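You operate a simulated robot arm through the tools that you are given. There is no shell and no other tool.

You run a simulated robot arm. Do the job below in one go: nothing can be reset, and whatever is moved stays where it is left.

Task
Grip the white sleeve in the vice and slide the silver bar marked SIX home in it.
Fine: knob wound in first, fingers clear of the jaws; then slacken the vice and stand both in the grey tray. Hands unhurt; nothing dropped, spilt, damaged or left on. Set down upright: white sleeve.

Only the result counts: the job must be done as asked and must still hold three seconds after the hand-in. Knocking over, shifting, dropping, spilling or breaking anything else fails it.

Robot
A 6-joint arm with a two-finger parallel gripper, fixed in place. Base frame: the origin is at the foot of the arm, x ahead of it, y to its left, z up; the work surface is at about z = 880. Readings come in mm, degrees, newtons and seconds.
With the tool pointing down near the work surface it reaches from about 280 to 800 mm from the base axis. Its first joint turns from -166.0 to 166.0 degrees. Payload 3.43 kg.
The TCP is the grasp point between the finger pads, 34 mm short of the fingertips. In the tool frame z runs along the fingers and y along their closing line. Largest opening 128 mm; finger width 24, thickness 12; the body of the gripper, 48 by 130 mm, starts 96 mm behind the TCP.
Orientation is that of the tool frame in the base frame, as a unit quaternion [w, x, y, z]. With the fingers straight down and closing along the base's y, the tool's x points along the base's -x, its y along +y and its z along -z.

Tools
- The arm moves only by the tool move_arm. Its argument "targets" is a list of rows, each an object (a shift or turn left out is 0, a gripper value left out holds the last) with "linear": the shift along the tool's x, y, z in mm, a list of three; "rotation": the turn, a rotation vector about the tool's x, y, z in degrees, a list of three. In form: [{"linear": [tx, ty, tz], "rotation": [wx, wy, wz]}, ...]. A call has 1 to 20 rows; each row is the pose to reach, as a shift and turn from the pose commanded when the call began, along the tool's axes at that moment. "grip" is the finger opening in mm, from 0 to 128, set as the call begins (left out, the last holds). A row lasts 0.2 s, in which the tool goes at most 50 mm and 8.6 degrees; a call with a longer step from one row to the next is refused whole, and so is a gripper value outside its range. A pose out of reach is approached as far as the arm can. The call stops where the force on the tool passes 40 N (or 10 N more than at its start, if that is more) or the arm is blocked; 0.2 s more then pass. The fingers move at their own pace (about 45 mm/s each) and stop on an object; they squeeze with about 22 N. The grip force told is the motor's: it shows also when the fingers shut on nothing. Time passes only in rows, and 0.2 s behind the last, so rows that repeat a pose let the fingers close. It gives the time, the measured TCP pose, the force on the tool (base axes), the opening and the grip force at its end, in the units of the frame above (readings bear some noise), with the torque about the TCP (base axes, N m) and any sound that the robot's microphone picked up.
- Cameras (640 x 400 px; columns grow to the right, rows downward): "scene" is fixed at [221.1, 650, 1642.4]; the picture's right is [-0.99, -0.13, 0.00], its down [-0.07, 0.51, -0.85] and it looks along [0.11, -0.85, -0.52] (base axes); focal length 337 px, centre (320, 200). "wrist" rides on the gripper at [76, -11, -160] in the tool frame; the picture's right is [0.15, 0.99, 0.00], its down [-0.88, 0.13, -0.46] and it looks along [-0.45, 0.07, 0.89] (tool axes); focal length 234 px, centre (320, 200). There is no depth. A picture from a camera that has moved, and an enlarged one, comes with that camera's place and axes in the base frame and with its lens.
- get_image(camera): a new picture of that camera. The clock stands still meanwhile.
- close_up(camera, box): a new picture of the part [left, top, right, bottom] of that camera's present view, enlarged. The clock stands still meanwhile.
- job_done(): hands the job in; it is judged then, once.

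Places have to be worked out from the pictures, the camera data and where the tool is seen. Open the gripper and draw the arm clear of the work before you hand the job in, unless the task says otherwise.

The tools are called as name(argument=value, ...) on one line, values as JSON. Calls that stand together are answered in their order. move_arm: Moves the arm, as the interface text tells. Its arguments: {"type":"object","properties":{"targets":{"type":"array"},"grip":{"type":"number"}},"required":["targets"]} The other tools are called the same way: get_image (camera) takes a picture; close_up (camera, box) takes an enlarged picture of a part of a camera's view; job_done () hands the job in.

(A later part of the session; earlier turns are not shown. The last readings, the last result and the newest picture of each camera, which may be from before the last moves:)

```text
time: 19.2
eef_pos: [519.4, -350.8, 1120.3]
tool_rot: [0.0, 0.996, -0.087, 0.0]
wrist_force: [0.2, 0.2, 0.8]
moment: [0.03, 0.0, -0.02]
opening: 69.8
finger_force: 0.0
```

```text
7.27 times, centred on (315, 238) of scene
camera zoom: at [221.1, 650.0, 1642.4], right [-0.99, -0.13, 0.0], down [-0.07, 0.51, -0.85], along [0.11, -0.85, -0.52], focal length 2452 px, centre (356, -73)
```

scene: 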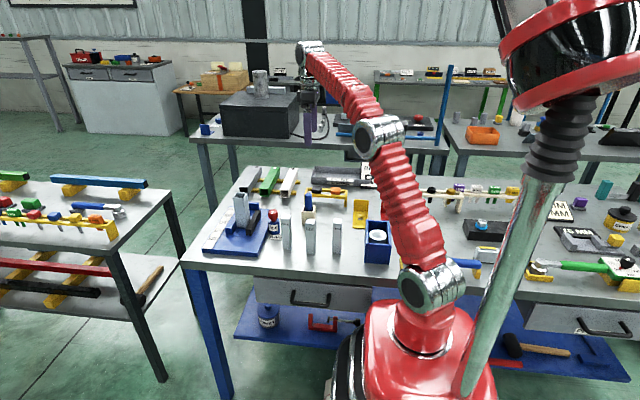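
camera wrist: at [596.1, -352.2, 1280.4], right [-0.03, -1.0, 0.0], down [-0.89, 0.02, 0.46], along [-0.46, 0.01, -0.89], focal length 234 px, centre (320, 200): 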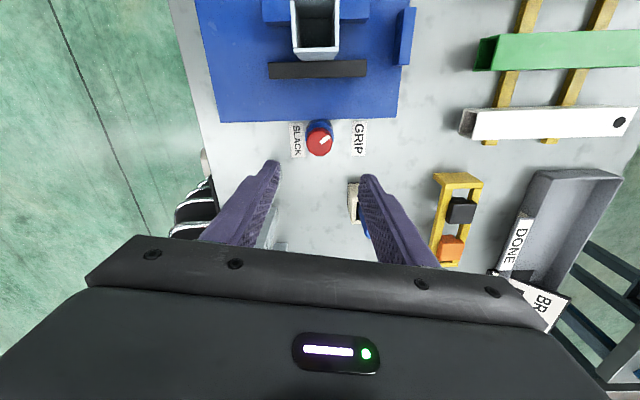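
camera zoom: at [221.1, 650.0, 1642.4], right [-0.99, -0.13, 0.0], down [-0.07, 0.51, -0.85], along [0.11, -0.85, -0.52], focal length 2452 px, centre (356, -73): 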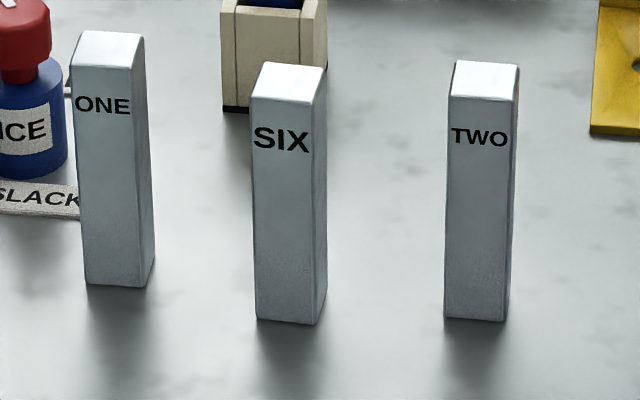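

After release the knob eased back to about 55° short of −y, with the jaw still against the sleeve. The bore measures about 34 mm and bar SIX about 29 mm. I'll unwind the wrist here, above everything, then check whether the knob and jaw are holding steady.

move_arm(targets=[{"rotation": [0, 0, -8]}, {"rotation": [0, 0, -16]}, {"rotation": [0, 0, -24]}, {"rotation": [0, 0, -32]}, {"rotation": [0, 0, -40]}, {"rotation": [0, 0, -48]}, {"rotation": [0, 0, -56]}, {"rotation": [0, 0, -64]}, {"rotation": [0, 0, -72]}, {"rotation": [0, 0, -80]}, {"rotation": [0, 0, -88]}, {"rotation": [0, 0, -95]}])

move_arm(targets=[{"rotation": [0, 0, -8]}, {"rotation": [0, 0, -16]}, {"rotation": [0, 0, -24]}, {"rotation": [0, 0, -32]}, {"rotation": [0, 0, -40]}, {"rotation": [0, 0, -48]}, {"rotation": [0, 0, -56]}, {"rotation": [0, 0, -64]}, {"rotation": [0, 0, -72]}, {"rotation": [0, 0, -80]}, {"rotation": [0, 0, -88]}, {"rotation": [0, 0, -95]}, {"rotation": [0, 0, -95]}])

get_image(camera="wrist")

close_up(camera="scene", box=[230, 180, 300, 250])

close_up(camera="wrist", box=[250, 130, 390, 240])

```text
time: 21.8
eef_pos: [521.8, -350.3, 1119.5]
tool_rot: [0.001, 0.737, 0.676, 0.0]
wrist_force: [0.2, -0.2, 1.0]
moment: [-0.02, -0.01, 0.0]
opening: 70.1
finger_force: 0.1
```

```text
time: 24.6
eef_pos: [519.4, -349.5, 1118.5]
tool_rot: [-0.001, -0.001, 1.0, -0.001]
wrist_force: [0.0, -0.2, 0.3]
moment: [-0.02, -0.03, 0.0]
opening: 70.1
finger_force: 0.0
```

```text
taken
camera wrist: at [444.7, -361.0, 1278.3], right [-0.15, 0.99, 0.0], down [0.88, 0.13, 0.46], along [0.45, 0.07, -0.89], focal length 234 px, centre (320, 200)
```

wrist: 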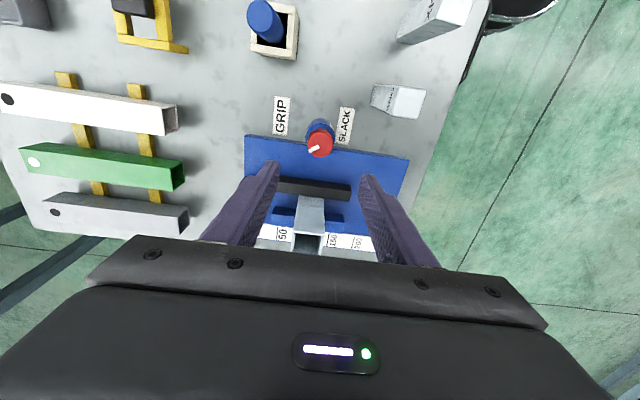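

```text
5.71 times, centred on (265, 215) of scene
camera zoom: at [221.1, 650.0, 1642.4], right [-0.99, -0.13, 0.0], down [-0.07, 0.51, -0.85], along [0.11, -0.85, -0.52], focal length 1927 px, centre (634, 114)
```

zoom: 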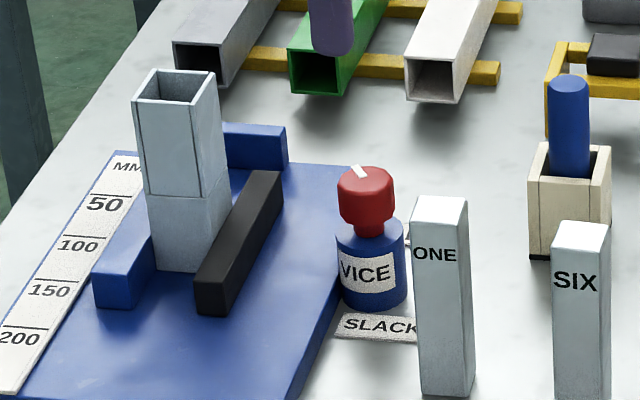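

```text
3.64 times, centred on (320, 185) of wrist
camera zoom: at [444.7, -361.0, 1278.3], right [-0.15, 0.99, 0.0], down [0.88, 0.13, 0.46], along [0.45, 0.07, -0.89], focal length 852 px, centre (320, 254)
```

zoom: 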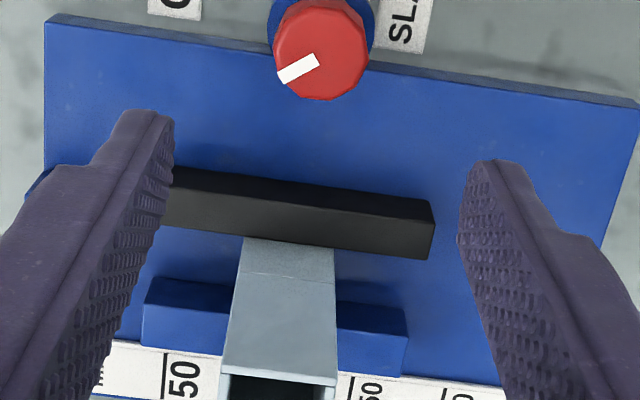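

The knob and jaw haven't moved since release, so the vice is holding. Next I'll go above bar SIX, estimated at (369, −247) with its top near z 1008, and measure it from directly overhead.

move_arm(targets=[{"linear": [38, 26, -5]}, {"linear": [76, 52, -5]}, {"linear": [114, 77, -5]}, {"linear": [150, 102, -5]}, {"linear": [150, 102, -5]}], grip=80)

get_image(camera="wrist")

close_up(camera="wrist", box=[270, 100, 370, 180])

close_up(camera="scene", box=[270, 200, 350, 265])

```text
time: 25.8
eef_pos: [369.5, -246.3, 1125.2]
tool_rot: [0.0, 0.0, 1.0, 0.0]
wrist_force: [0.7, 0.5, -1.1]
moment: [0.0, -0.04, -0.02]
opening: 79.7
finger_force: 0.1
```

```text
taken
camera wrist: at [295.0, -256.7, 1283.7], right [-0.15, 0.99, 0.0], down [0.88, 0.13, 0.46], along [0.45, 0.07, -0.89], focal length 234 px, centre (320, 200)
```

wrist: 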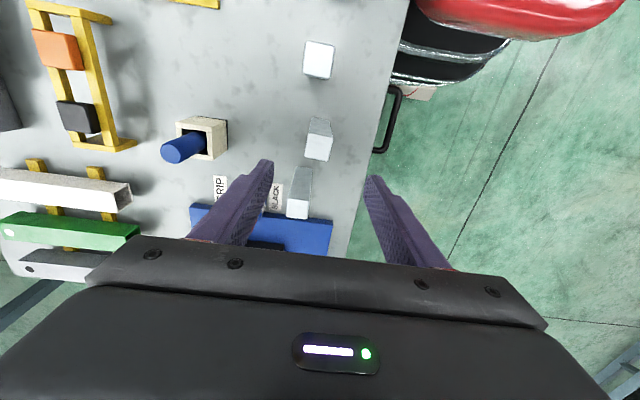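

```text
5.00 times, centred on (320, 140) of wrist
camera zoom: at [295.0, -256.7, 1283.7], right [-0.15, 0.99, 0.0], down [0.88, 0.13, 0.46], along [0.45, 0.07, -0.89], focal length 1171 px, centre (320, 500)
```

zoom: 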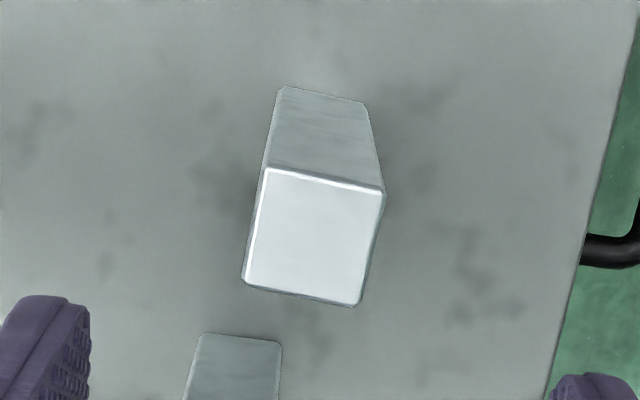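

```text
6.15 times, centred on (310, 232) of scene
camera zoom: at [221.1, 650.0, 1642.4], right [-0.99, -0.13, 0.0], down [-0.07, 0.51, -0.85], along [0.11, -0.85, -0.52], focal length 2075 px, centre (382, 0)
```

zoom: 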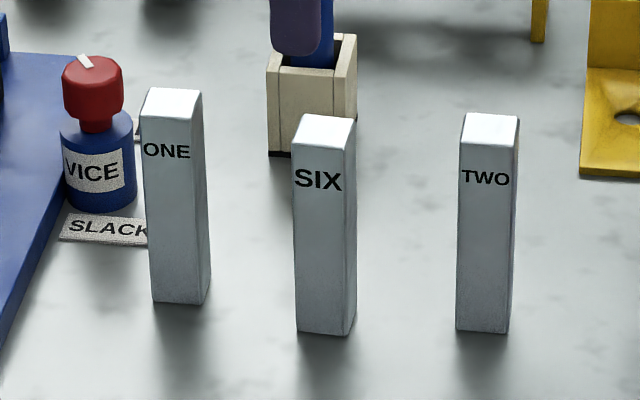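

SIX's top face centres about 4.7 mm short of the TCP in x and 1.9 mm off in y, is about 28.5 mm square, and is yawed only ~3°. I'll tilt the hand 20° outward to gain reach at the vice, line up on the bar, and come part-way down.

move_arm(targets=[{"linear": [2, -1, 20], "rotation": [0, -7, 0]}, {"linear": [4.7, -1.9, 45], "rotation": [0, -14, 0]}, {"linear": [4.7, -1.9, 64], "rotation": [0, -20, 0]}, {"linear": [4.7, -1.9, 64], "rotation": [0, -20, 0]}])

get_image(camera="wrist")

close_up(camera="scene", box=[250, 160, 370, 265])

```text
time: 26.8
eef_pos: [367.3, -249.6, 1059.0]
tool_rot: [0.174, 0.0, 0.985, 0.0]
wrist_force: [-0.5, -0.6, 0.0]
moment: [0.0, -0.02, 0.0]
opening: 80.0
finger_force: 0.1
```

```text
taken
camera wrist: at [241.6, -259.2, 1182.8], right [-0.14, 0.99, -0.05], down [0.67, 0.13, 0.73], along [0.73, 0.07, -0.68], focal length 234 px, centre (320, 200)
```

wrist: 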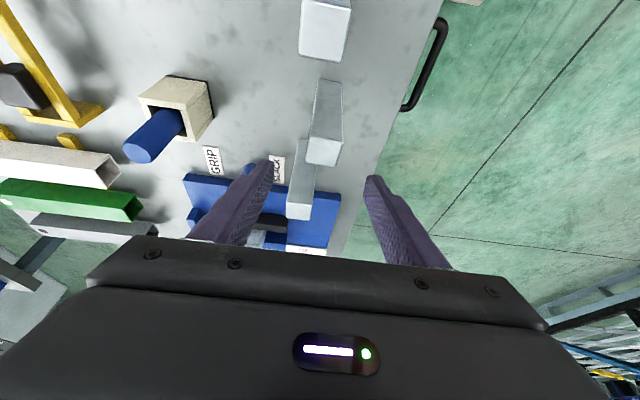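

```text
3.81 times, centred on (310, 212) of scene
camera zoom: at [221.1, 650.0, 1642.4], right [-0.99, -0.13, 0.0], down [-0.07, 0.51, -0.85], along [0.11, -0.85, -0.52], focal length 1284 px, centre (358, 152)
```

zoom: 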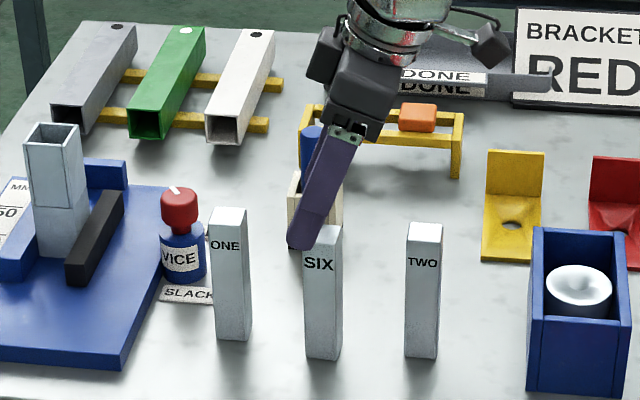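

The tilt is right. I'll check SIX's top against the finger line before lowering onto it.

close_up(camera="wrist", box=[260, 70, 400, 220])

```text
2.67 times, centred on (330, 145) of wrist
camera zoom: at [241.6, -259.2, 1182.8], right [-0.14, 0.99, -0.05], down [0.67, 0.13, 0.73], along [0.73, 0.07, -0.68], focal length 624 px, centre (293, 347)
```

zoom: 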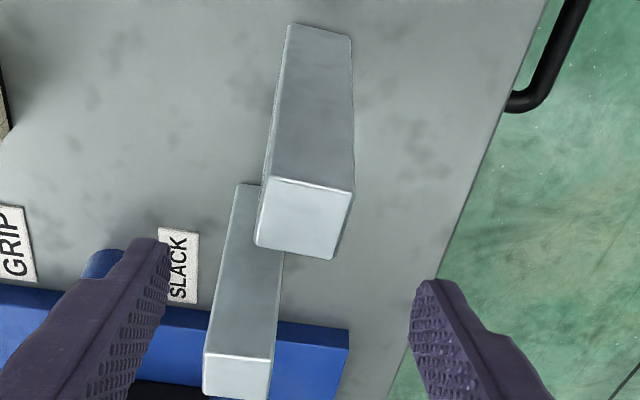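

SIX is well within the finger gap. I'll lower straight down to about z 988, which is 108 mm up the bar, and grip.

move_arm(targets=[{"linear": [8.2, 1, 22.5]}, {"linear": [16.4, 1, 45]}, {"linear": [24.3, 1, 66.7]}, {"linear": [24.3, 1, 66.7]}])

move_arm(targets=[{"linear": [0, 0, 0]}, {"linear": [0, 0, 0]}, {"linear": [0, 0, 0]}, {"linear": [0, 0, 0]}, {"linear": [0, 0, 0]}], grip=15)

get_image(camera="wrist")

close_up(camera="scene", box=[270, 180, 350, 265])

```text
time: 27.8
eef_pos: [367.0, -248.4, 986.9]
tool_rot: [0.172, 0.0, 0.985, -0.001]
wrist_force: [-0.5, -0.3, -0.4]
moment: [0.03, -0.02, 0.02]
opening: 80.2
finger_force: 0.0
```

```text
time: 29.0
eef_pos: [365.6, -248.9, 988.7]
tool_rot: [0.174, 0.0, 0.985, -0.001]
wrist_force: [-0.2, 0.9, 0.6]
moment: [0.05, -0.03, 0.01]
opening: 29.9
finger_force: 22.3
```

```text
taken
camera wrist: at [241.7, -259.4, 1112.1], right [-0.14, 0.99, -0.05], down [0.67, 0.13, 0.73], along [0.73, 0.07, -0.68], focal length 234 px, centre (320, 200)
```

wrist: 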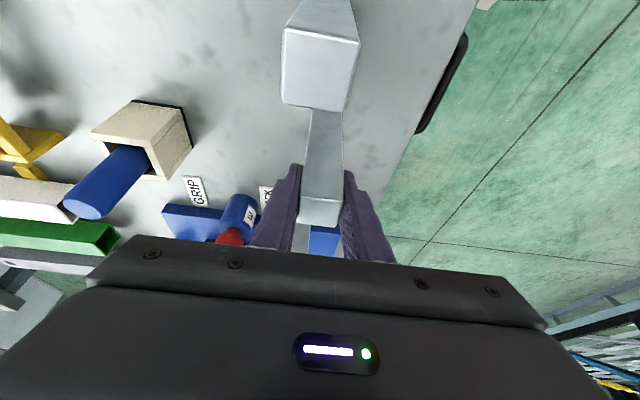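

```text
4.71 times, centred on (310, 222) of scene
camera zoom: at [221.1, 650.0, 1642.4], right [-0.99, -0.13, 0.0], down [-0.07, 0.51, -0.85], along [0.11, -0.85, -0.52], focal length 1587 px, centre (367, 94)
```

zoom: 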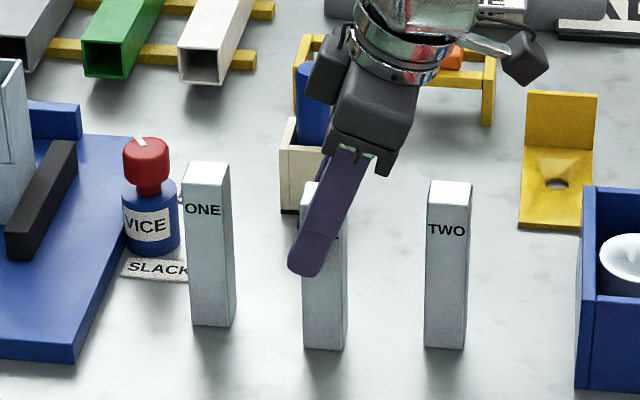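

SIX is held at 29.9 mm. I'll lift it straight up a bit and check that it stays firm.

move_arm(targets=[{"linear": [0, 0, 0]}, {"linear": [-5.1, 0, -14.1]}, {"linear": [-13.7, 0, -37.6]}, {"linear": [-13.7, 0, -37.6]}])

get_image(camera="wrist")

close_up(camera="scene", box=[270, 180, 350, 265])

```text
time: 30.0
eef_pos: [367.0, -249.2, 1028.2]
tool_rot: [0.175, 0.0, 0.985, 0.0]
wrist_force: [-0.9, 1.6, -1.5]
moment: [0.02, -0.01, 0.03]
opening: 29.6
finger_force: 22.0
```

```text
taken
camera wrist: at [240.6, -259.5, 1152.4], right [-0.14, 0.99, -0.05], down [0.67, 0.13, 0.73], along [0.73, 0.07, -0.68], focal length 234 px, centre (320, 200)
```

wrist: 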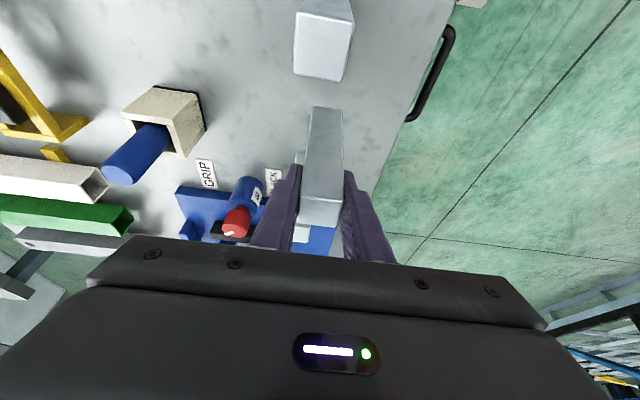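

```text
4.71 times, centred on (310, 222) of scene
camera zoom: at [221.1, 650.0, 1642.4], right [-0.99, -0.13, 0.0], down [-0.07, 0.51, -0.85], along [0.11, -0.85, -0.52], focal length 1587 px, centre (367, 94)
```

zoom: 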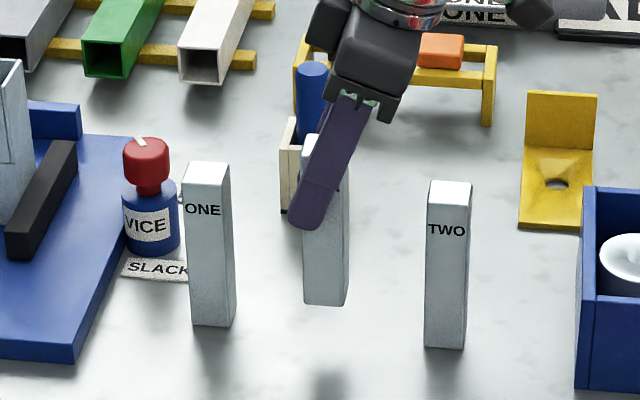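

SIX lifted cleanly and hangs upright. I'll raise it so its foot clears z 1035 and carry it towards the sleeve, stopping just short.

move_arm(targets=[{"linear": [-15.4, 0, -42.3]}, {"linear": [-30.8, 0, -84.6]}, {"linear": [-41, 0, -112.8]}, {"linear": [-78.6, -15, -99.1]}, {"linear": [-116.2, -30, -85.4]}, {"linear": [-153.8, -45, -71.8]}, {"linear": [-191.4, -60, -58.1]}, {"linear": [-228.9, -74, -44.4]}, {"linear": [-257.1, -90, -34.1]}, {"linear": [-257.1, -100, -34.1]}, {"linear": [-257.1, -100, -34.1]}])

get_image(camera="wrist")

close_up(camera="scene", box=[220, 140, 320, 240])

```text
time: 32.4
eef_pos: [595.7, -348.3, 1150.1]
tool_rot: [0.173, -0.001, 0.985, 0.0]
wrist_force: [0.9, -0.5, -1.9]
moment: [-0.02, -0.01, 0.01]
opening: 29.6
finger_force: 21.7
```

```text
taken
camera wrist: at [469.9, -358.5, 1274.2], right [-0.14, 0.99, -0.05], down [0.67, 0.13, 0.73], along [0.73, 0.07, -0.68], focal length 234 px, centre (320, 200)
```

wrist: 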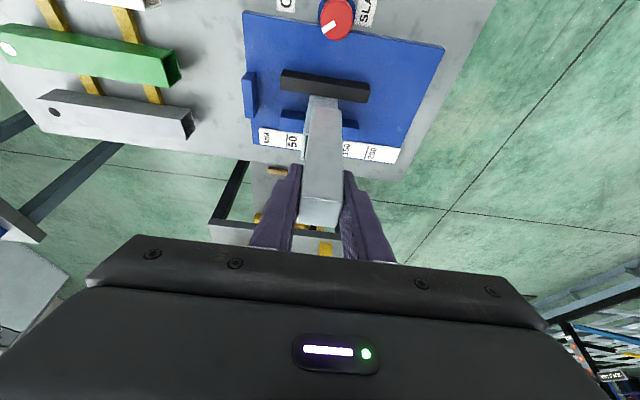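

```text
4.00 times, centred on (270, 190) of scene
camera zoom: at [221.1, 650.0, 1642.4], right [-0.99, -0.13, 0.0], down [-0.07, 0.51, -0.85], along [0.11, -0.85, -0.52], focal length 1349 px, centre (520, 240)
```

zoom: 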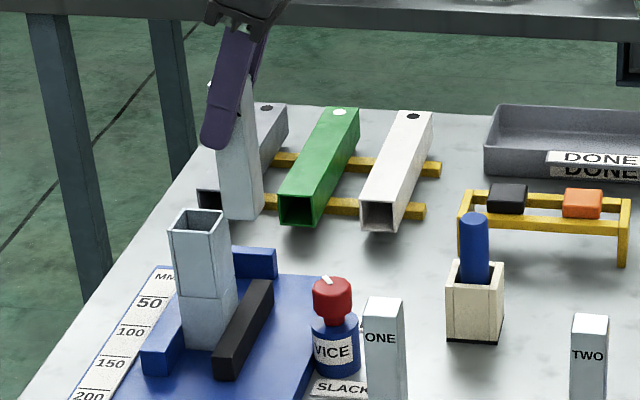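

The bar is level with the sleeve, about 45 mm short in x. I'll zoom in from both cameras to measure the remaining offset.

close_up(camera="scene", box=[250, 165, 300, 215])

close_up(camera="wrist", box=[270, 60, 380, 240])

```text
8.00 times, centred on (275, 190) of scene
camera zoom: at [221.1, 650.0, 1642.4], right [-0.99, -0.13, 0.0], down [-0.07, 0.51, -0.85], along [0.11, -0.85, -0.52], focal length 2697 px, centre (680, 280)
```

zoom: 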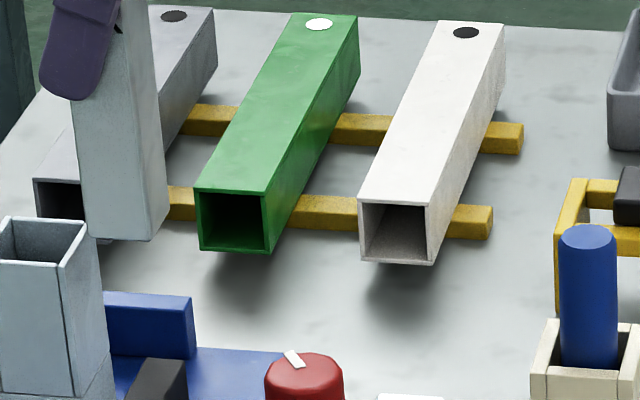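

```text
2.22 times, centred on (325, 150) of wrist
camera zoom: at [469.9, -358.5, 1274.2], right [-0.14, 0.99, -0.05], down [0.67, 0.13, 0.73], along [0.73, 0.07, -0.68], focal length 520 px, centre (309, 311)
```

zoom: 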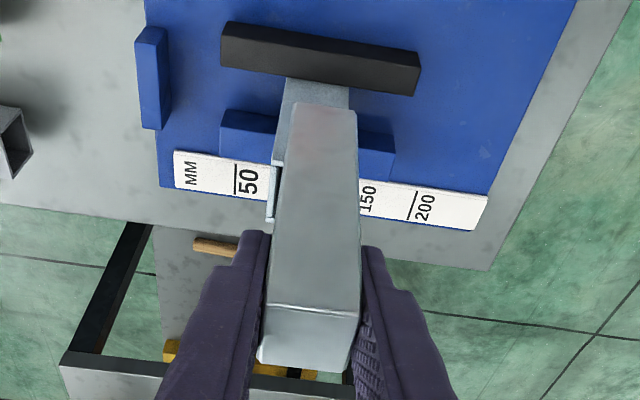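

Before committing, I'll scan the rest of the bench for any other candidate sleeve or grey tray.

get_image(camera="scene")

close_up(camera="scene", box=[440, 160, 640, 300])

close_up(camera="scene", box=[300, 140, 540, 280])

close_up(camera="scene", box=[0, 130, 200, 320])

```text
taken
```

scene: 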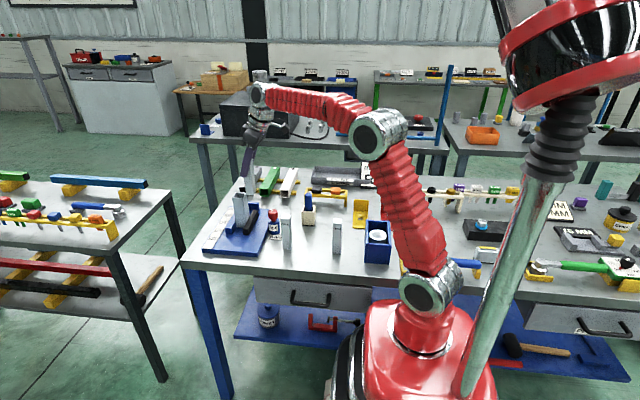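

```text
2.86 times, centred on (540, 230) of scene
camera zoom: at [221.1, 650.0, 1642.4], right [-0.99, -0.13, 0.0], down [-0.07, 0.51, -0.85], along [0.11, -0.85, -0.52], focal length 963 px, centre (-309, 114)
```

zoom: 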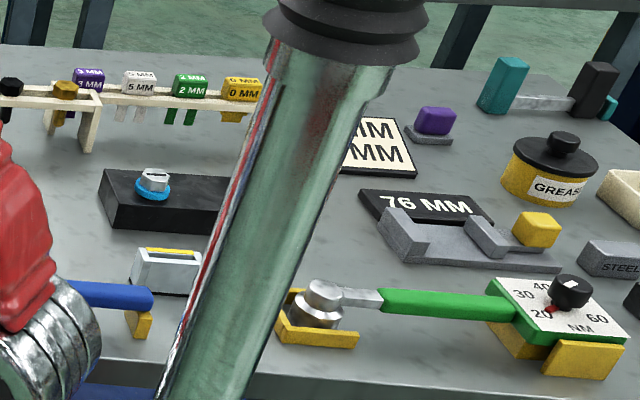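

```text
2.67 times, centred on (420, 210) of scene
camera zoom: at [221.1, 650.0, 1642.4], right [-0.99, -0.13, 0.0], down [-0.07, 0.51, -0.85], along [0.11, -0.85, -0.52], focal length 899 px, centre (53, 173)
```

zoom: 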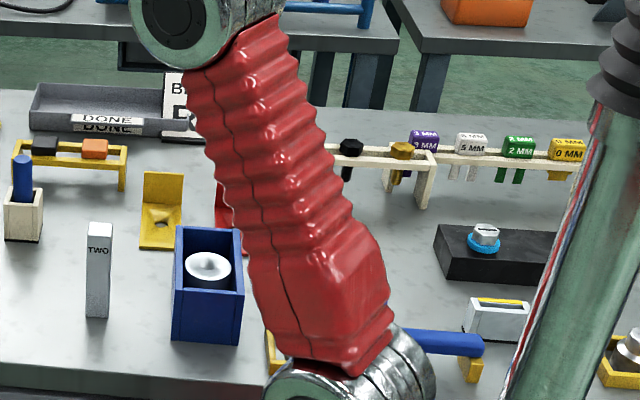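

```text
2.11 times, centred on (100, 225) of scene
camera zoom: at [221.1, 650.0, 1642.4], right [-0.99, -0.13, 0.0], down [-0.07, 0.51, -0.85], along [0.11, -0.85, -0.52], focal length 710 px, centre (783, 147)
```

zoom: 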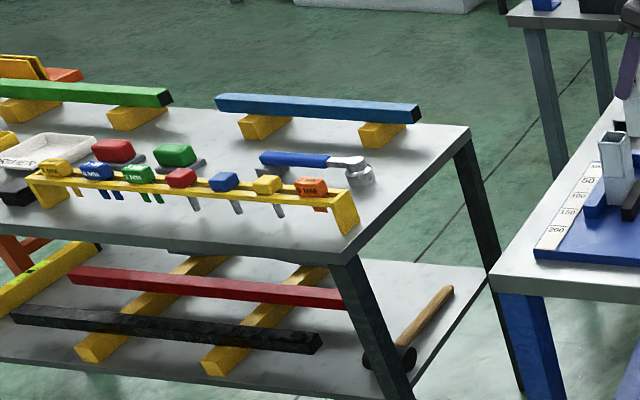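

Nothing else on the bench fits: the rack tubes, keys and gauges belong to other work, and the DONE tray is the grey tray. The measured offset to the sleeve is about +46 mm in x and −1.8 mm in y. I'll move over it, holding height.

move_arm(targets=[{"linear": [-14.4, -0.6, 5.2]}, {"linear": [-28.8, -1.2, 10.5]}, {"linear": [-43.2, -1.8, 15.7]}, {"linear": [-43.2, -1.8, 15.7]}])

close_up(camera="scene", box=[235, 165, 275, 225])

close_up(camera="wrist", box=[270, 100, 370, 240])

get_image(camera="wrist")

```text
time: 33.4
eef_pos: [641.3, -350.5, 1150.0]
tool_rot: [0.173, 0.0, 0.985, 0.0]
wrist_force: [0.0, 0.1, -1.9]
moment: [0.03, -0.04, 0.01]
opening: 30.0
finger_force: 22.1
```

```text
6.67 times, centred on (255, 195) of scene
camera zoom: at [221.1, 650.0, 1642.4], right [-0.99, -0.13, 0.0], down [-0.07, 0.51, -0.85], along [0.11, -0.85, -0.52], focal length 2248 px, centre (753, 233)
```

zoom: 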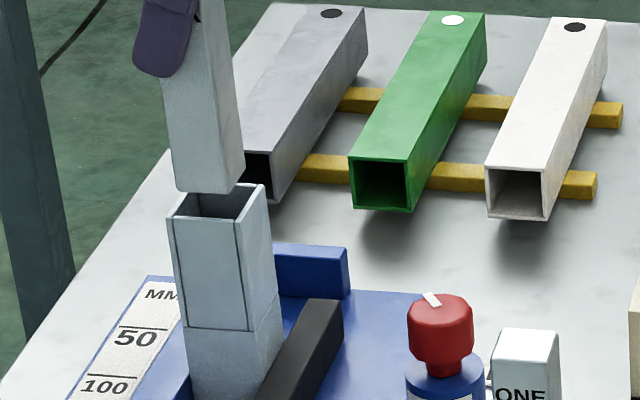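

```text
2.86 times, centred on (320, 170) of wrist
camera zoom: at [516.5, -360.7, 1273.4], right [-0.14, 0.99, -0.05], down [0.67, 0.13, 0.73], along [0.73, 0.07, -0.68], focal length 669 px, centre (320, 286)
```

zoom: 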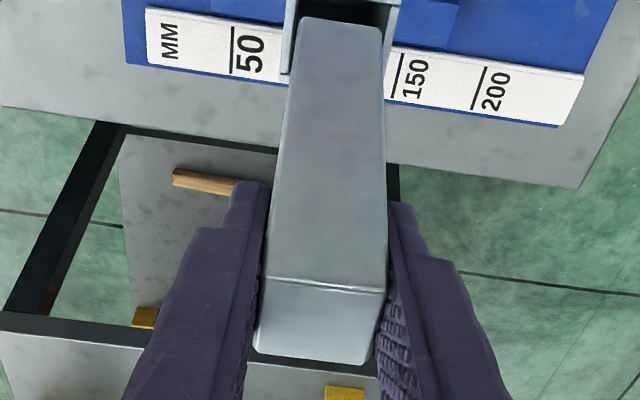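

```text
taken
camera wrist: at [516.5, -360.7, 1273.4], right [-0.14, 0.99, -0.05], down [0.67, 0.13, 0.73], along [0.73, 0.07, -0.68], focal length 234 px, centre (320, 200)
```

wrist: 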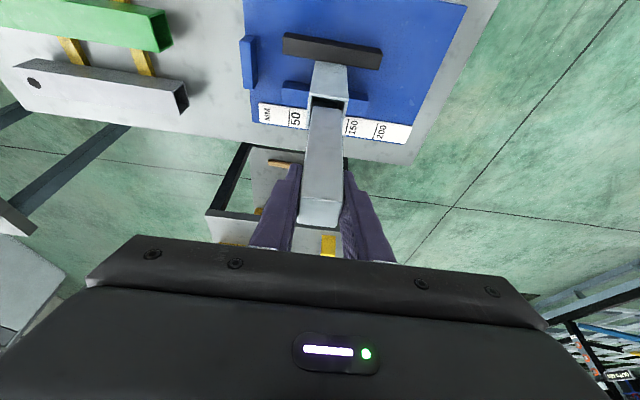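

In x the bar foot and the sleeve mouth agree to within about 1 mm in the scene view. I'll zoom in on the mouth with the wrist camera to check y.

close_up(camera="wrist", box=[295, 55, 365, 145])

close_up(camera="scene", box=[245, 180, 270, 205])

```text
4.44 times, centred on (330, 100) of wrist
camera zoom: at [516.5, -360.7, 1273.4], right [-0.14, 0.99, -0.05], down [0.67, 0.13, 0.73], along [0.73, 0.07, -0.68], focal length 1041 px, centre (276, 644)
```

zoom: 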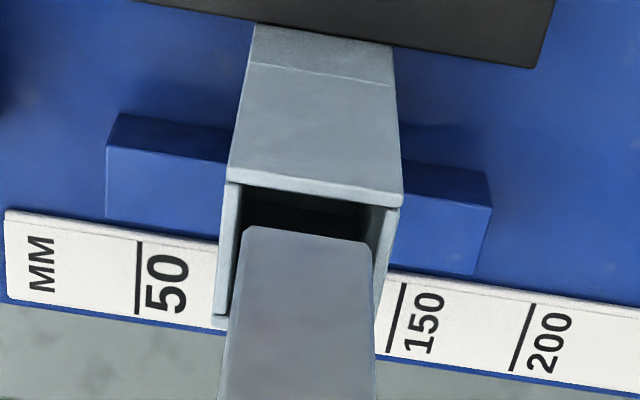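

```text
16.00 times, centred on (258, 192) of scene
camera zoom: at [221.1, 650.0, 1642.4], right [-0.99, -0.13, 0.0], down [-0.07, 0.51, -0.85], along [0.11, -0.85, -0.52], focal length 5395 px, centre (1320, 320)
```

zoom: 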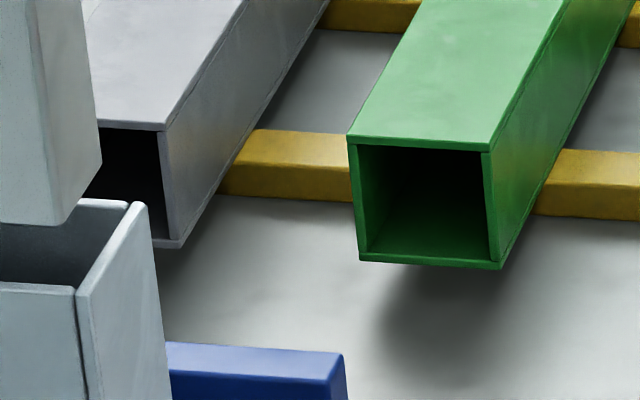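

In y the sleeve centre is about 0.8 mm to +y of the bar, and about 0.9 mm further in x. I'll correct for that and lower slowly so the bar enters by about 8 mm.

move_arm(targets=[{"linear": [-0.85, 0.8, 0.3]}, {"linear": [1.5, 0.8, 6.9]}, {"linear": [4, 0.8, 13.5]}, {"linear": [5.2, 0.8, 16.8]}, {"linear": [6.7, 0.8, 21]}, {"linear": [6.7, 0.8, 21]}])

close_up(camera="scene", box=[235, 165, 275, 225])

close_up(camera="wrist", box=[295, 55, 365, 145])

```text
time: 34.8
eef_pos: [642.7, -349.7, 1125.9]
tool_rot: [0.174, 0.0, 0.985, 0.0]
wrist_force: [0.4, 0.4, -0.2]
moment: [-0.02, 0.01, -0.01]
opening: 29.7
finger_force: 21.9
```

```text
6.67 times, centred on (255, 195) of scene
camera zoom: at [221.1, 650.0, 1642.4], right [-0.99, -0.13, 0.0], down [-0.07, 0.51, -0.85], along [0.11, -0.85, -0.52], focal length 2248 px, centre (753, 233)
```

zoom: 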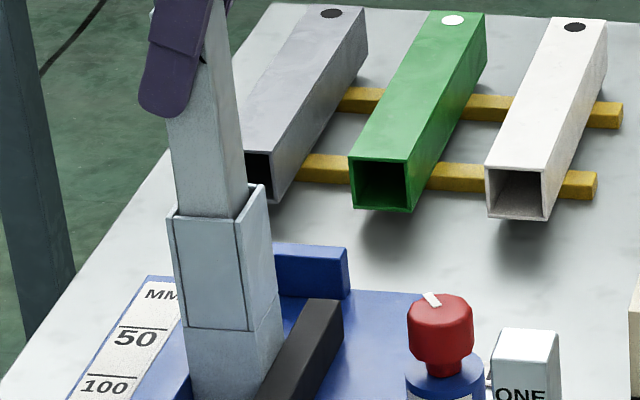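

```text
4.44 times, centred on (330, 100) of wrist
camera zoom: at [516.5, -360.2, 1250.4], right [-0.14, 0.99, -0.05], down [0.67, 0.13, 0.73], along [0.73, 0.07, -0.68], focal length 1041 px, centre (276, 644)
```

zoom: 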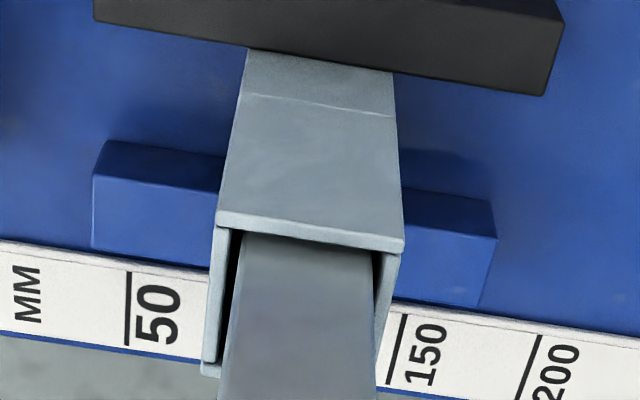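

The bar has entered about 10 mm with no side force. I'll keep lowering at a gentle pace.

move_arm(targets=[{"linear": [2.7, 0, 7.5]}, {"linear": [5.5, 0, 15]}, {"linear": [8.2, 0, 22.6]}, {"linear": [10.9, 0, 30.1]}, {"linear": [13.7, 0, 37.6]}, {"linear": [15.7, 0, 43.2]}, {"linear": [15.7, 0, 43.2]}])

close_up(camera="scene", box=[235, 165, 275, 225])

close_up(camera="wrist", box=[295, 75, 365, 165])

```text
time: 36.4
eef_pos: [642.0, -349.4, 1080.2]
tool_rot: [0.174, 0.0, 0.985, 0.0]
wrist_force: [-0.8, -0.3, -1.2]
moment: [0.02, 0.03, 0.03]
opening: 29.8
finger_force: 22.2
```

```text
6.67 times, centred on (255, 195) of scene
camera zoom: at [221.1, 650.0, 1642.4], right [-0.99, -0.13, 0.0], down [-0.07, 0.51, -0.85], along [0.11, -0.85, -0.52], focal length 2248 px, centre (753, 233)
```

zoom: 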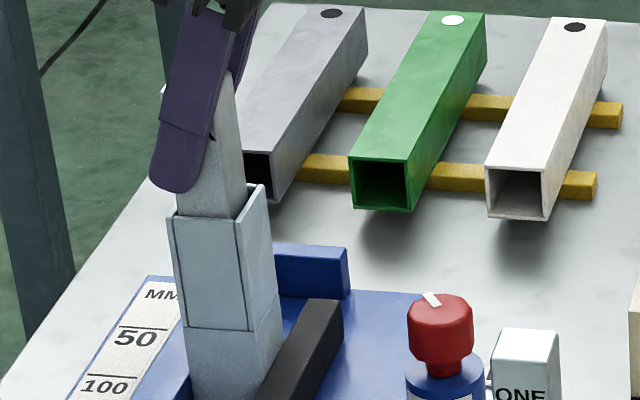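

```text
4.44 times, centred on (330, 120) of wrist
camera zoom: at [517.3, -360.2, 1205.2], right [-0.14, 0.99, -0.05], down [0.67, 0.13, 0.73], along [0.73, 0.07, -0.68], focal length 1041 px, centre (276, 556)
```

zoom: 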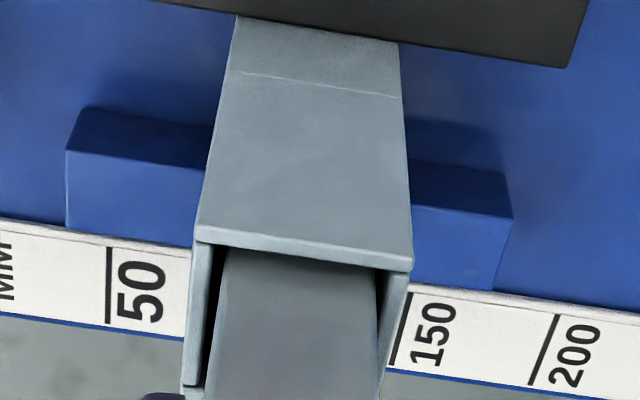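

It is about 12 mm from home with no resistance. I'll feel for the floor in short steps.

move_arm(targets=[{"linear": [0.7, 0, 1.9]}, {"linear": [1.4, 0, 3.8]}, {"linear": [2.1, 0, 5.6]}, {"linear": [2.7, 0, 7.5]}, {"linear": [3.1, 0, 8.5]}])

move_arm(targets=[{"linear": [0.3, 0, 0.9]}, {"linear": [0.7, 0, 1.9]}])

```text
time: 37.6
eef_pos: [641.7, -350.4, 1073.3]
tool_rot: [0.174, 0.0, 0.985, 0.0]
wrist_force: [-0.3, 0.4, -1.0]
moment: [0.0, -0.05, 0.01]
opening: 29.9
finger_force: 22.3
```

```text
time: 38.2
eef_pos: [642.3, -349.0, 1069.4]
tool_rot: [0.173, 0.0, 0.985, 0.0]
wrist_force: [0.4, 0.6, -1.7]
moment: [-0.05, -0.02, -0.02]
opening: 29.5
finger_force: 22.8
```

There is no contact yet at about z 1070, so I'll go on 1–2 mm at a time.

move_arm(targets=[{"linear": [0.34, 0, 0.94]}, {"linear": [0.68, 0, 1.88]}])

close_up(camera="scene", box=[240, 170, 270, 210])

close_up(camera="wrist", box=[280, 95, 370, 225])

```text
time: 38.8
eef_pos: [643.7, -349.8, 1067.1]
tool_rot: [0.173, 0.0, 0.985, 0.0]
wrist_force: [1.0, 1.0, 0.6]
moment: [0.05, 0.04, 0.03]
opening: 29.5
finger_force: 21.7
```

```text
10.00 times, centred on (255, 190) of scene
camera zoom: at [221.1, 650.0, 1642.4], right [-0.99, -0.13, 0.0], down [-0.07, 0.51, -0.85], along [0.11, -0.85, -0.52], focal length 3372 px, centre (970, 300)
```

zoom: 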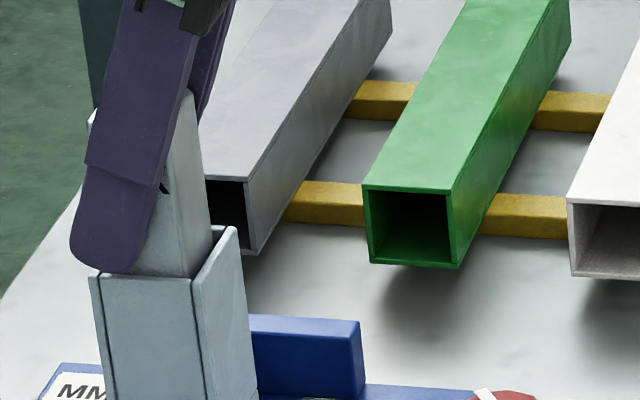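

```text
3.08 times, centred on (325, 160) of wrist
camera zoom: at [516.9, -360.2, 1191.9], right [-0.14, 0.99, -0.05], down [0.67, 0.13, 0.73], along [0.73, 0.07, -0.68], focal length 720 px, centre (305, 323)
```

zoom: 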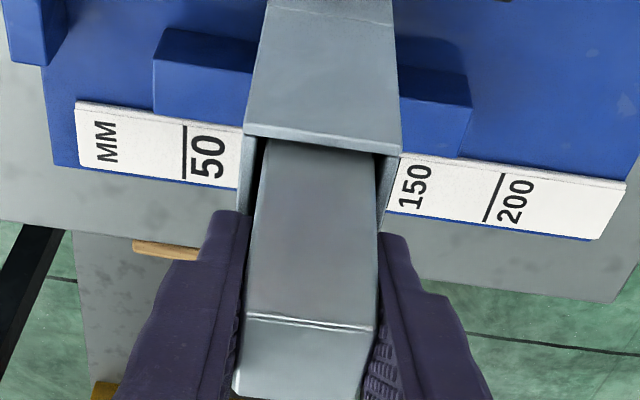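

The fingertips are still about 6 mm above the rim, and the bar foot is near z 959. I'll go a bit further, watching the force.

move_arm(targets=[{"linear": [0.34, 0, 0.94]}, {"linear": [0.68, 0, 1.88]}])

move_arm(targets=[{"linear": [0.34, 0, 0.94]}])

```text
time: 39.4
eef_pos: [641.1, -349.8, 1067.8]
tool_rot: [0.176, 0.001, 0.984, -0.001]
wrist_force: [-1.4, 3.4, 14.5]
moment: [0.38, 0.38, -0.01]
opening: 30.0
finger_force: 22.2
```

```text
time: 39.8
eef_pos: [642.8, -349.3, 1066.7]
tool_rot: [0.175, 0.0, 0.985, -0.001]
wrist_force: [2.4, 2.6, 15.6]
moment: [0.38, -0.02, 0.05]
opening: 29.7
finger_force: 22.3
```

The force rose to 15 N straight up while the fingertips were still clear of the rim, so SIX has bottomed in the sleeve. I'll ease the push slightly and open the fingers.

move_arm(targets=[{"linear": [-0.5, 0, -1.4]}, {"linear": [-0.5, 0, -1.4]}])

move_arm(targets=[{"linear": [0, 0, 0]}, {"linear": [0, 0, 0]}, {"linear": [0, 0, 0]}], grip=64)

close_up(camera="scene", box=[235, 165, 275, 225])

close_up(camera="wrist", box=[270, 95, 380, 235])

```text
time: 40.4
eef_pos: [642.7, -350.7, 1065.7]
tool_rot: [0.174, 0.0, 0.985, 0.0]
wrist_force: [3.8, -1.4, 9.3]
moment: [-0.13, -0.5, 0.01]
opening: 29.9
finger_force: 22.3
```

```text
time: 41.2
eef_pos: [641.2, -350.0, 1065.8]
tool_rot: [0.173, 0.0, 0.985, 0.0]
wrist_force: [-1.4, -0.7, 3.8]
moment: [-0.11, 0.02, 0.0]
opening: 64.1
finger_force: 0.0
```

```text
6.67 times, centred on (255, 195) of scene
camera zoom: at [221.1, 650.0, 1642.4], right [-0.99, -0.13, 0.0], down [-0.07, 0.51, -0.85], along [0.11, -0.85, -0.52], focal length 2248 px, centre (753, 233)
```

zoom: 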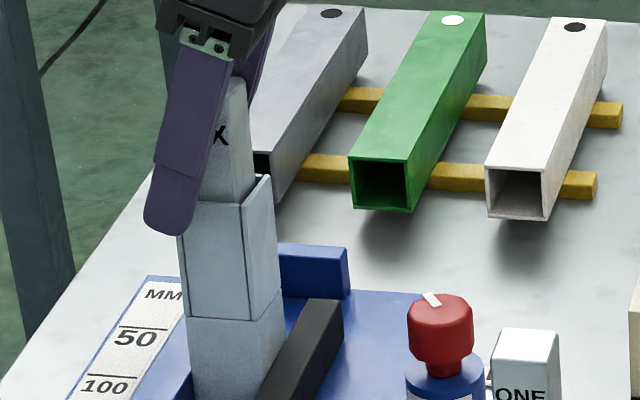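

```text
2.86 times, centred on (325, 165) of wrist
camera zoom: at [516.6, -360.5, 1189.7], right [-0.14, 0.99, -0.05], down [0.67, 0.13, 0.73], along [0.73, 0.07, -0.68], focal length 669 px, centre (306, 300)
```

zoom: 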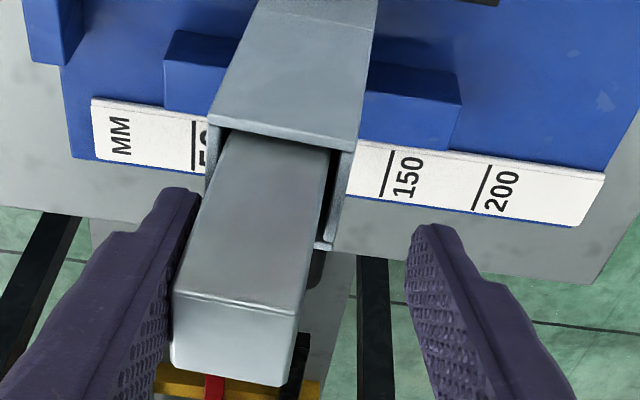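

The sleeve and bar now appear to lean towards the −y finger. I'll look closely before moving anything.

close_up(camera="scene", box=[235, 180, 285, 240])

get_image(camera="wrist")

close_up(camera="wrist", box=[260, 60, 400, 170])

close_up(camera="scene", box=[240, 165, 270, 205])

```text
6.67 times, centred on (260, 210) of scene
camera zoom: at [221.1, 650.0, 1642.4], right [-0.99, -0.13, 0.0], down [-0.07, 0.51, -0.85], along [0.11, -0.85, -0.52], focal length 2248 px, centre (720, 133)
```

zoom: 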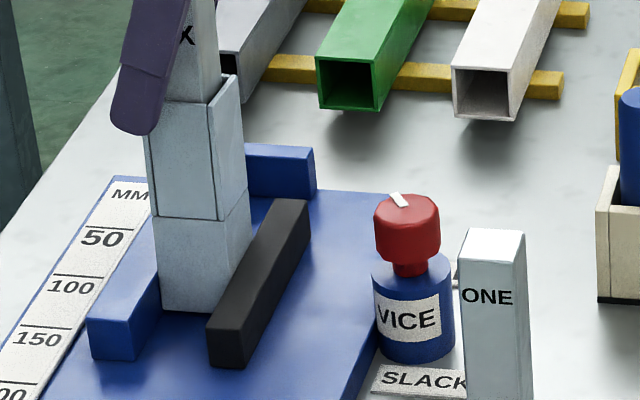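

```text
taken
camera wrist: at [516.6, -360.5, 1189.7], right [-0.14, 0.99, -0.05], down [0.67, 0.13, 0.73], along [0.73, 0.07, -0.68], focal length 234 px, centre (320, 200)
```

wrist: 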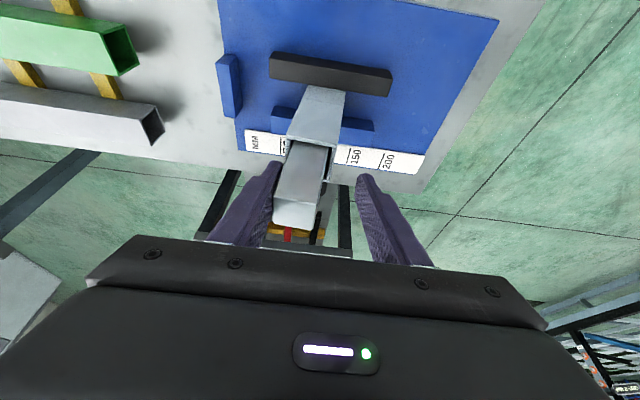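

```text
3.64 times, centred on (330, 115) of wrist
camera zoom: at [516.6, -360.5, 1189.7], right [-0.14, 0.99, -0.05], down [0.67, 0.13, 0.73], along [0.73, 0.07, -0.68], focal length 852 px, centre (284, 509)
```

zoom: 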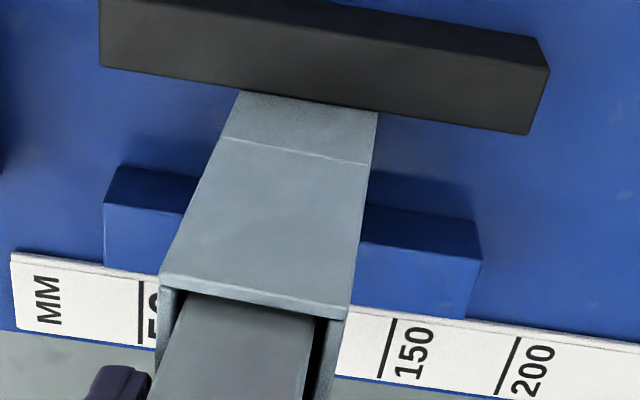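

```text
10.00 times, centred on (255, 185) of scene
camera zoom: at [221.1, 650.0, 1642.4], right [-0.99, -0.13, 0.0], down [-0.07, 0.51, -0.85], along [0.11, -0.85, -0.52], focal length 3372 px, centre (970, 350)
```

zoom: 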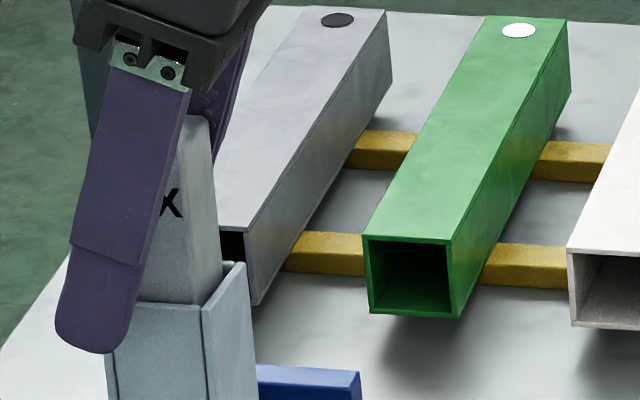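

The sleeve tipped about 5° to −y inside the jaws, pivoting on its −y bottom edge, and jaw friction is holding it. Gravity still favours upright. I'll raise the hand 8 mm to clear the rim, then close gently in steps to stand it square again.

move_arm(targets=[{"linear": [-0.9, 0, -2.5]}, {"linear": [-1.8, 0, -5]}, {"linear": [-2.7, 0, -7.5]}, {"linear": [-2.7, 0, -7.5]}])

close_up(camera="wrist", box=[250, 80, 390, 240])

close_up(camera="scene", box=[235, 175, 275, 235])

```text
time: 42.2
eef_pos: [643.1, -350.7, 1073.8]
tool_rot: [0.173, -0.001, 0.985, 0.0]
wrist_force: [-0.8, -0.5, 0.3]
moment: [0.0, 0.0, 0.0]
opening: 64.0
finger_force: 0.0
```

```text
2.50 times, centred on (320, 160) of wrist
camera zoom: at [517.6, -360.9, 1198.3], right [-0.14, 0.99, -0.05], down [0.67, 0.13, 0.73], along [0.73, 0.07, -0.68], focal length 585 px, centre (320, 300)
```

zoom: 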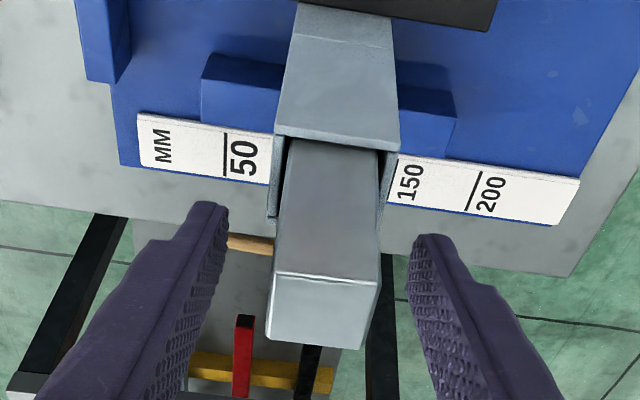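

```text
6.67 times, centred on (255, 205) of scene
camera zoom: at [221.1, 650.0, 1642.4], right [-0.99, -0.13, 0.0], down [-0.07, 0.51, -0.85], along [0.11, -0.85, -0.52], focal length 2248 px, centre (753, 167)
```

zoom: 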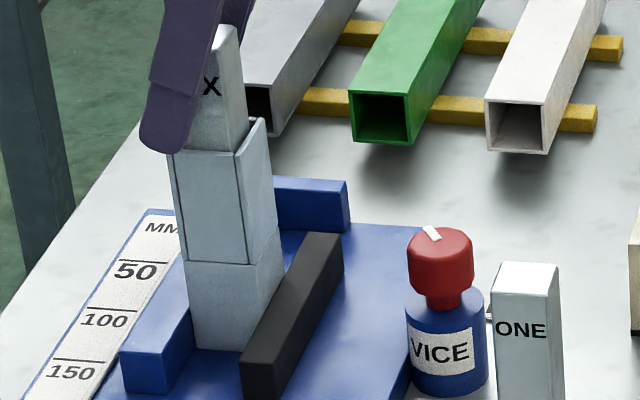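

Once the fingers rose, the sleeve settled back upright by itself with SIX inside. I'll raise the hand clear and check that the bar is seated and everything is square.

move_arm(targets=[{"linear": [-6.8, 0, -18.8]}, {"linear": [-13.7, 0, -37.6]}, {"linear": [-20.5, 0, -56.4]}, {"linear": [8, 0, -67]}, {"linear": [30, 0, -75]}, {"linear": [30, 0, -75]}])

close_up(camera="scene", box=[235, 165, 275, 235])

get_image(camera="wrist")

close_up(camera="wrist", box=[270, 60, 400, 180])

```text
time: 43.6
eef_pos: [588.1, -349.7, 1134.7]
tool_rot: [0.174, 0.0, 0.985, 0.0]
wrist_force: [0.6, -0.2, 0.2]
moment: [0.0, 0.01, -0.02]
opening: 63.6
finger_force: 0.1
```

```text
5.71 times, centred on (255, 200) of scene
camera zoom: at [221.1, 650.0, 1642.4], right [-0.99, -0.13, 0.0], down [-0.07, 0.51, -0.85], along [0.11, -0.85, -0.52], focal length 1927 px, centre (691, 200)
```

zoom: 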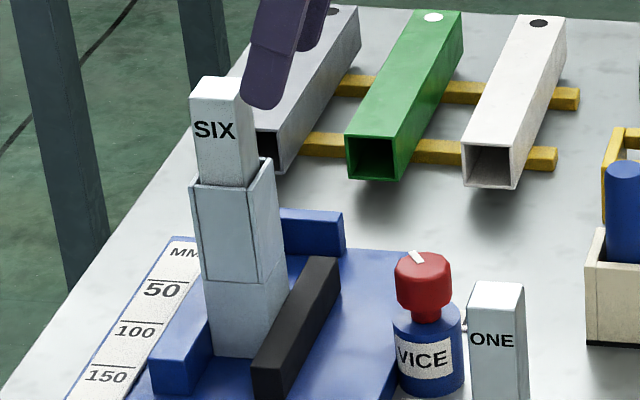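

```text
taken
camera wrist: at [462.7, -359.2, 1257.9], right [-0.14, 0.99, -0.05], down [0.67, 0.13, 0.73], along [0.73, 0.07, -0.68], focal length 234 px, centre (320, 200)
```

wrist: 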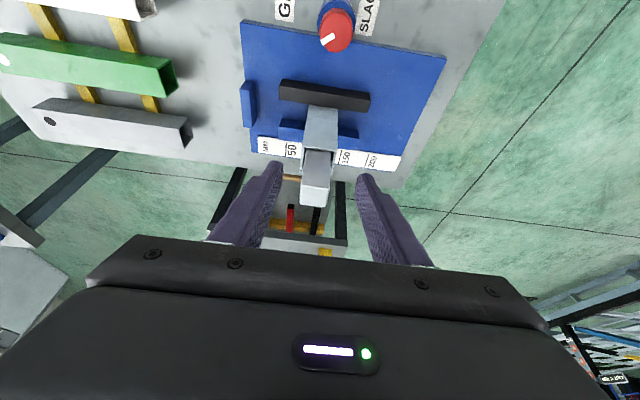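

```text
3.33 times, centred on (335, 120) of wrist
camera zoom: at [462.7, -359.2, 1257.9], right [-0.14, 0.99, -0.05], down [0.67, 0.13, 0.73], along [0.73, 0.07, -0.68], focal length 781 px, centre (270, 467)
```

zoom: 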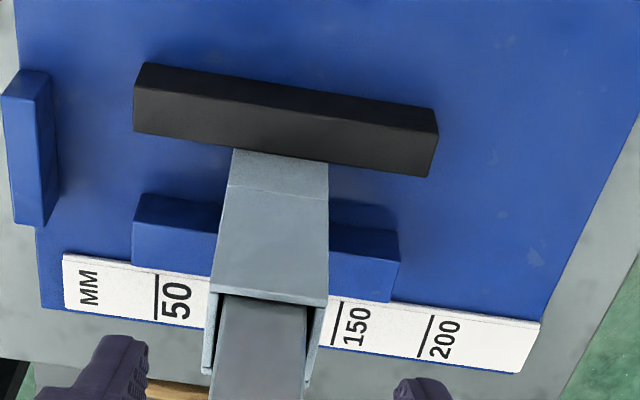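

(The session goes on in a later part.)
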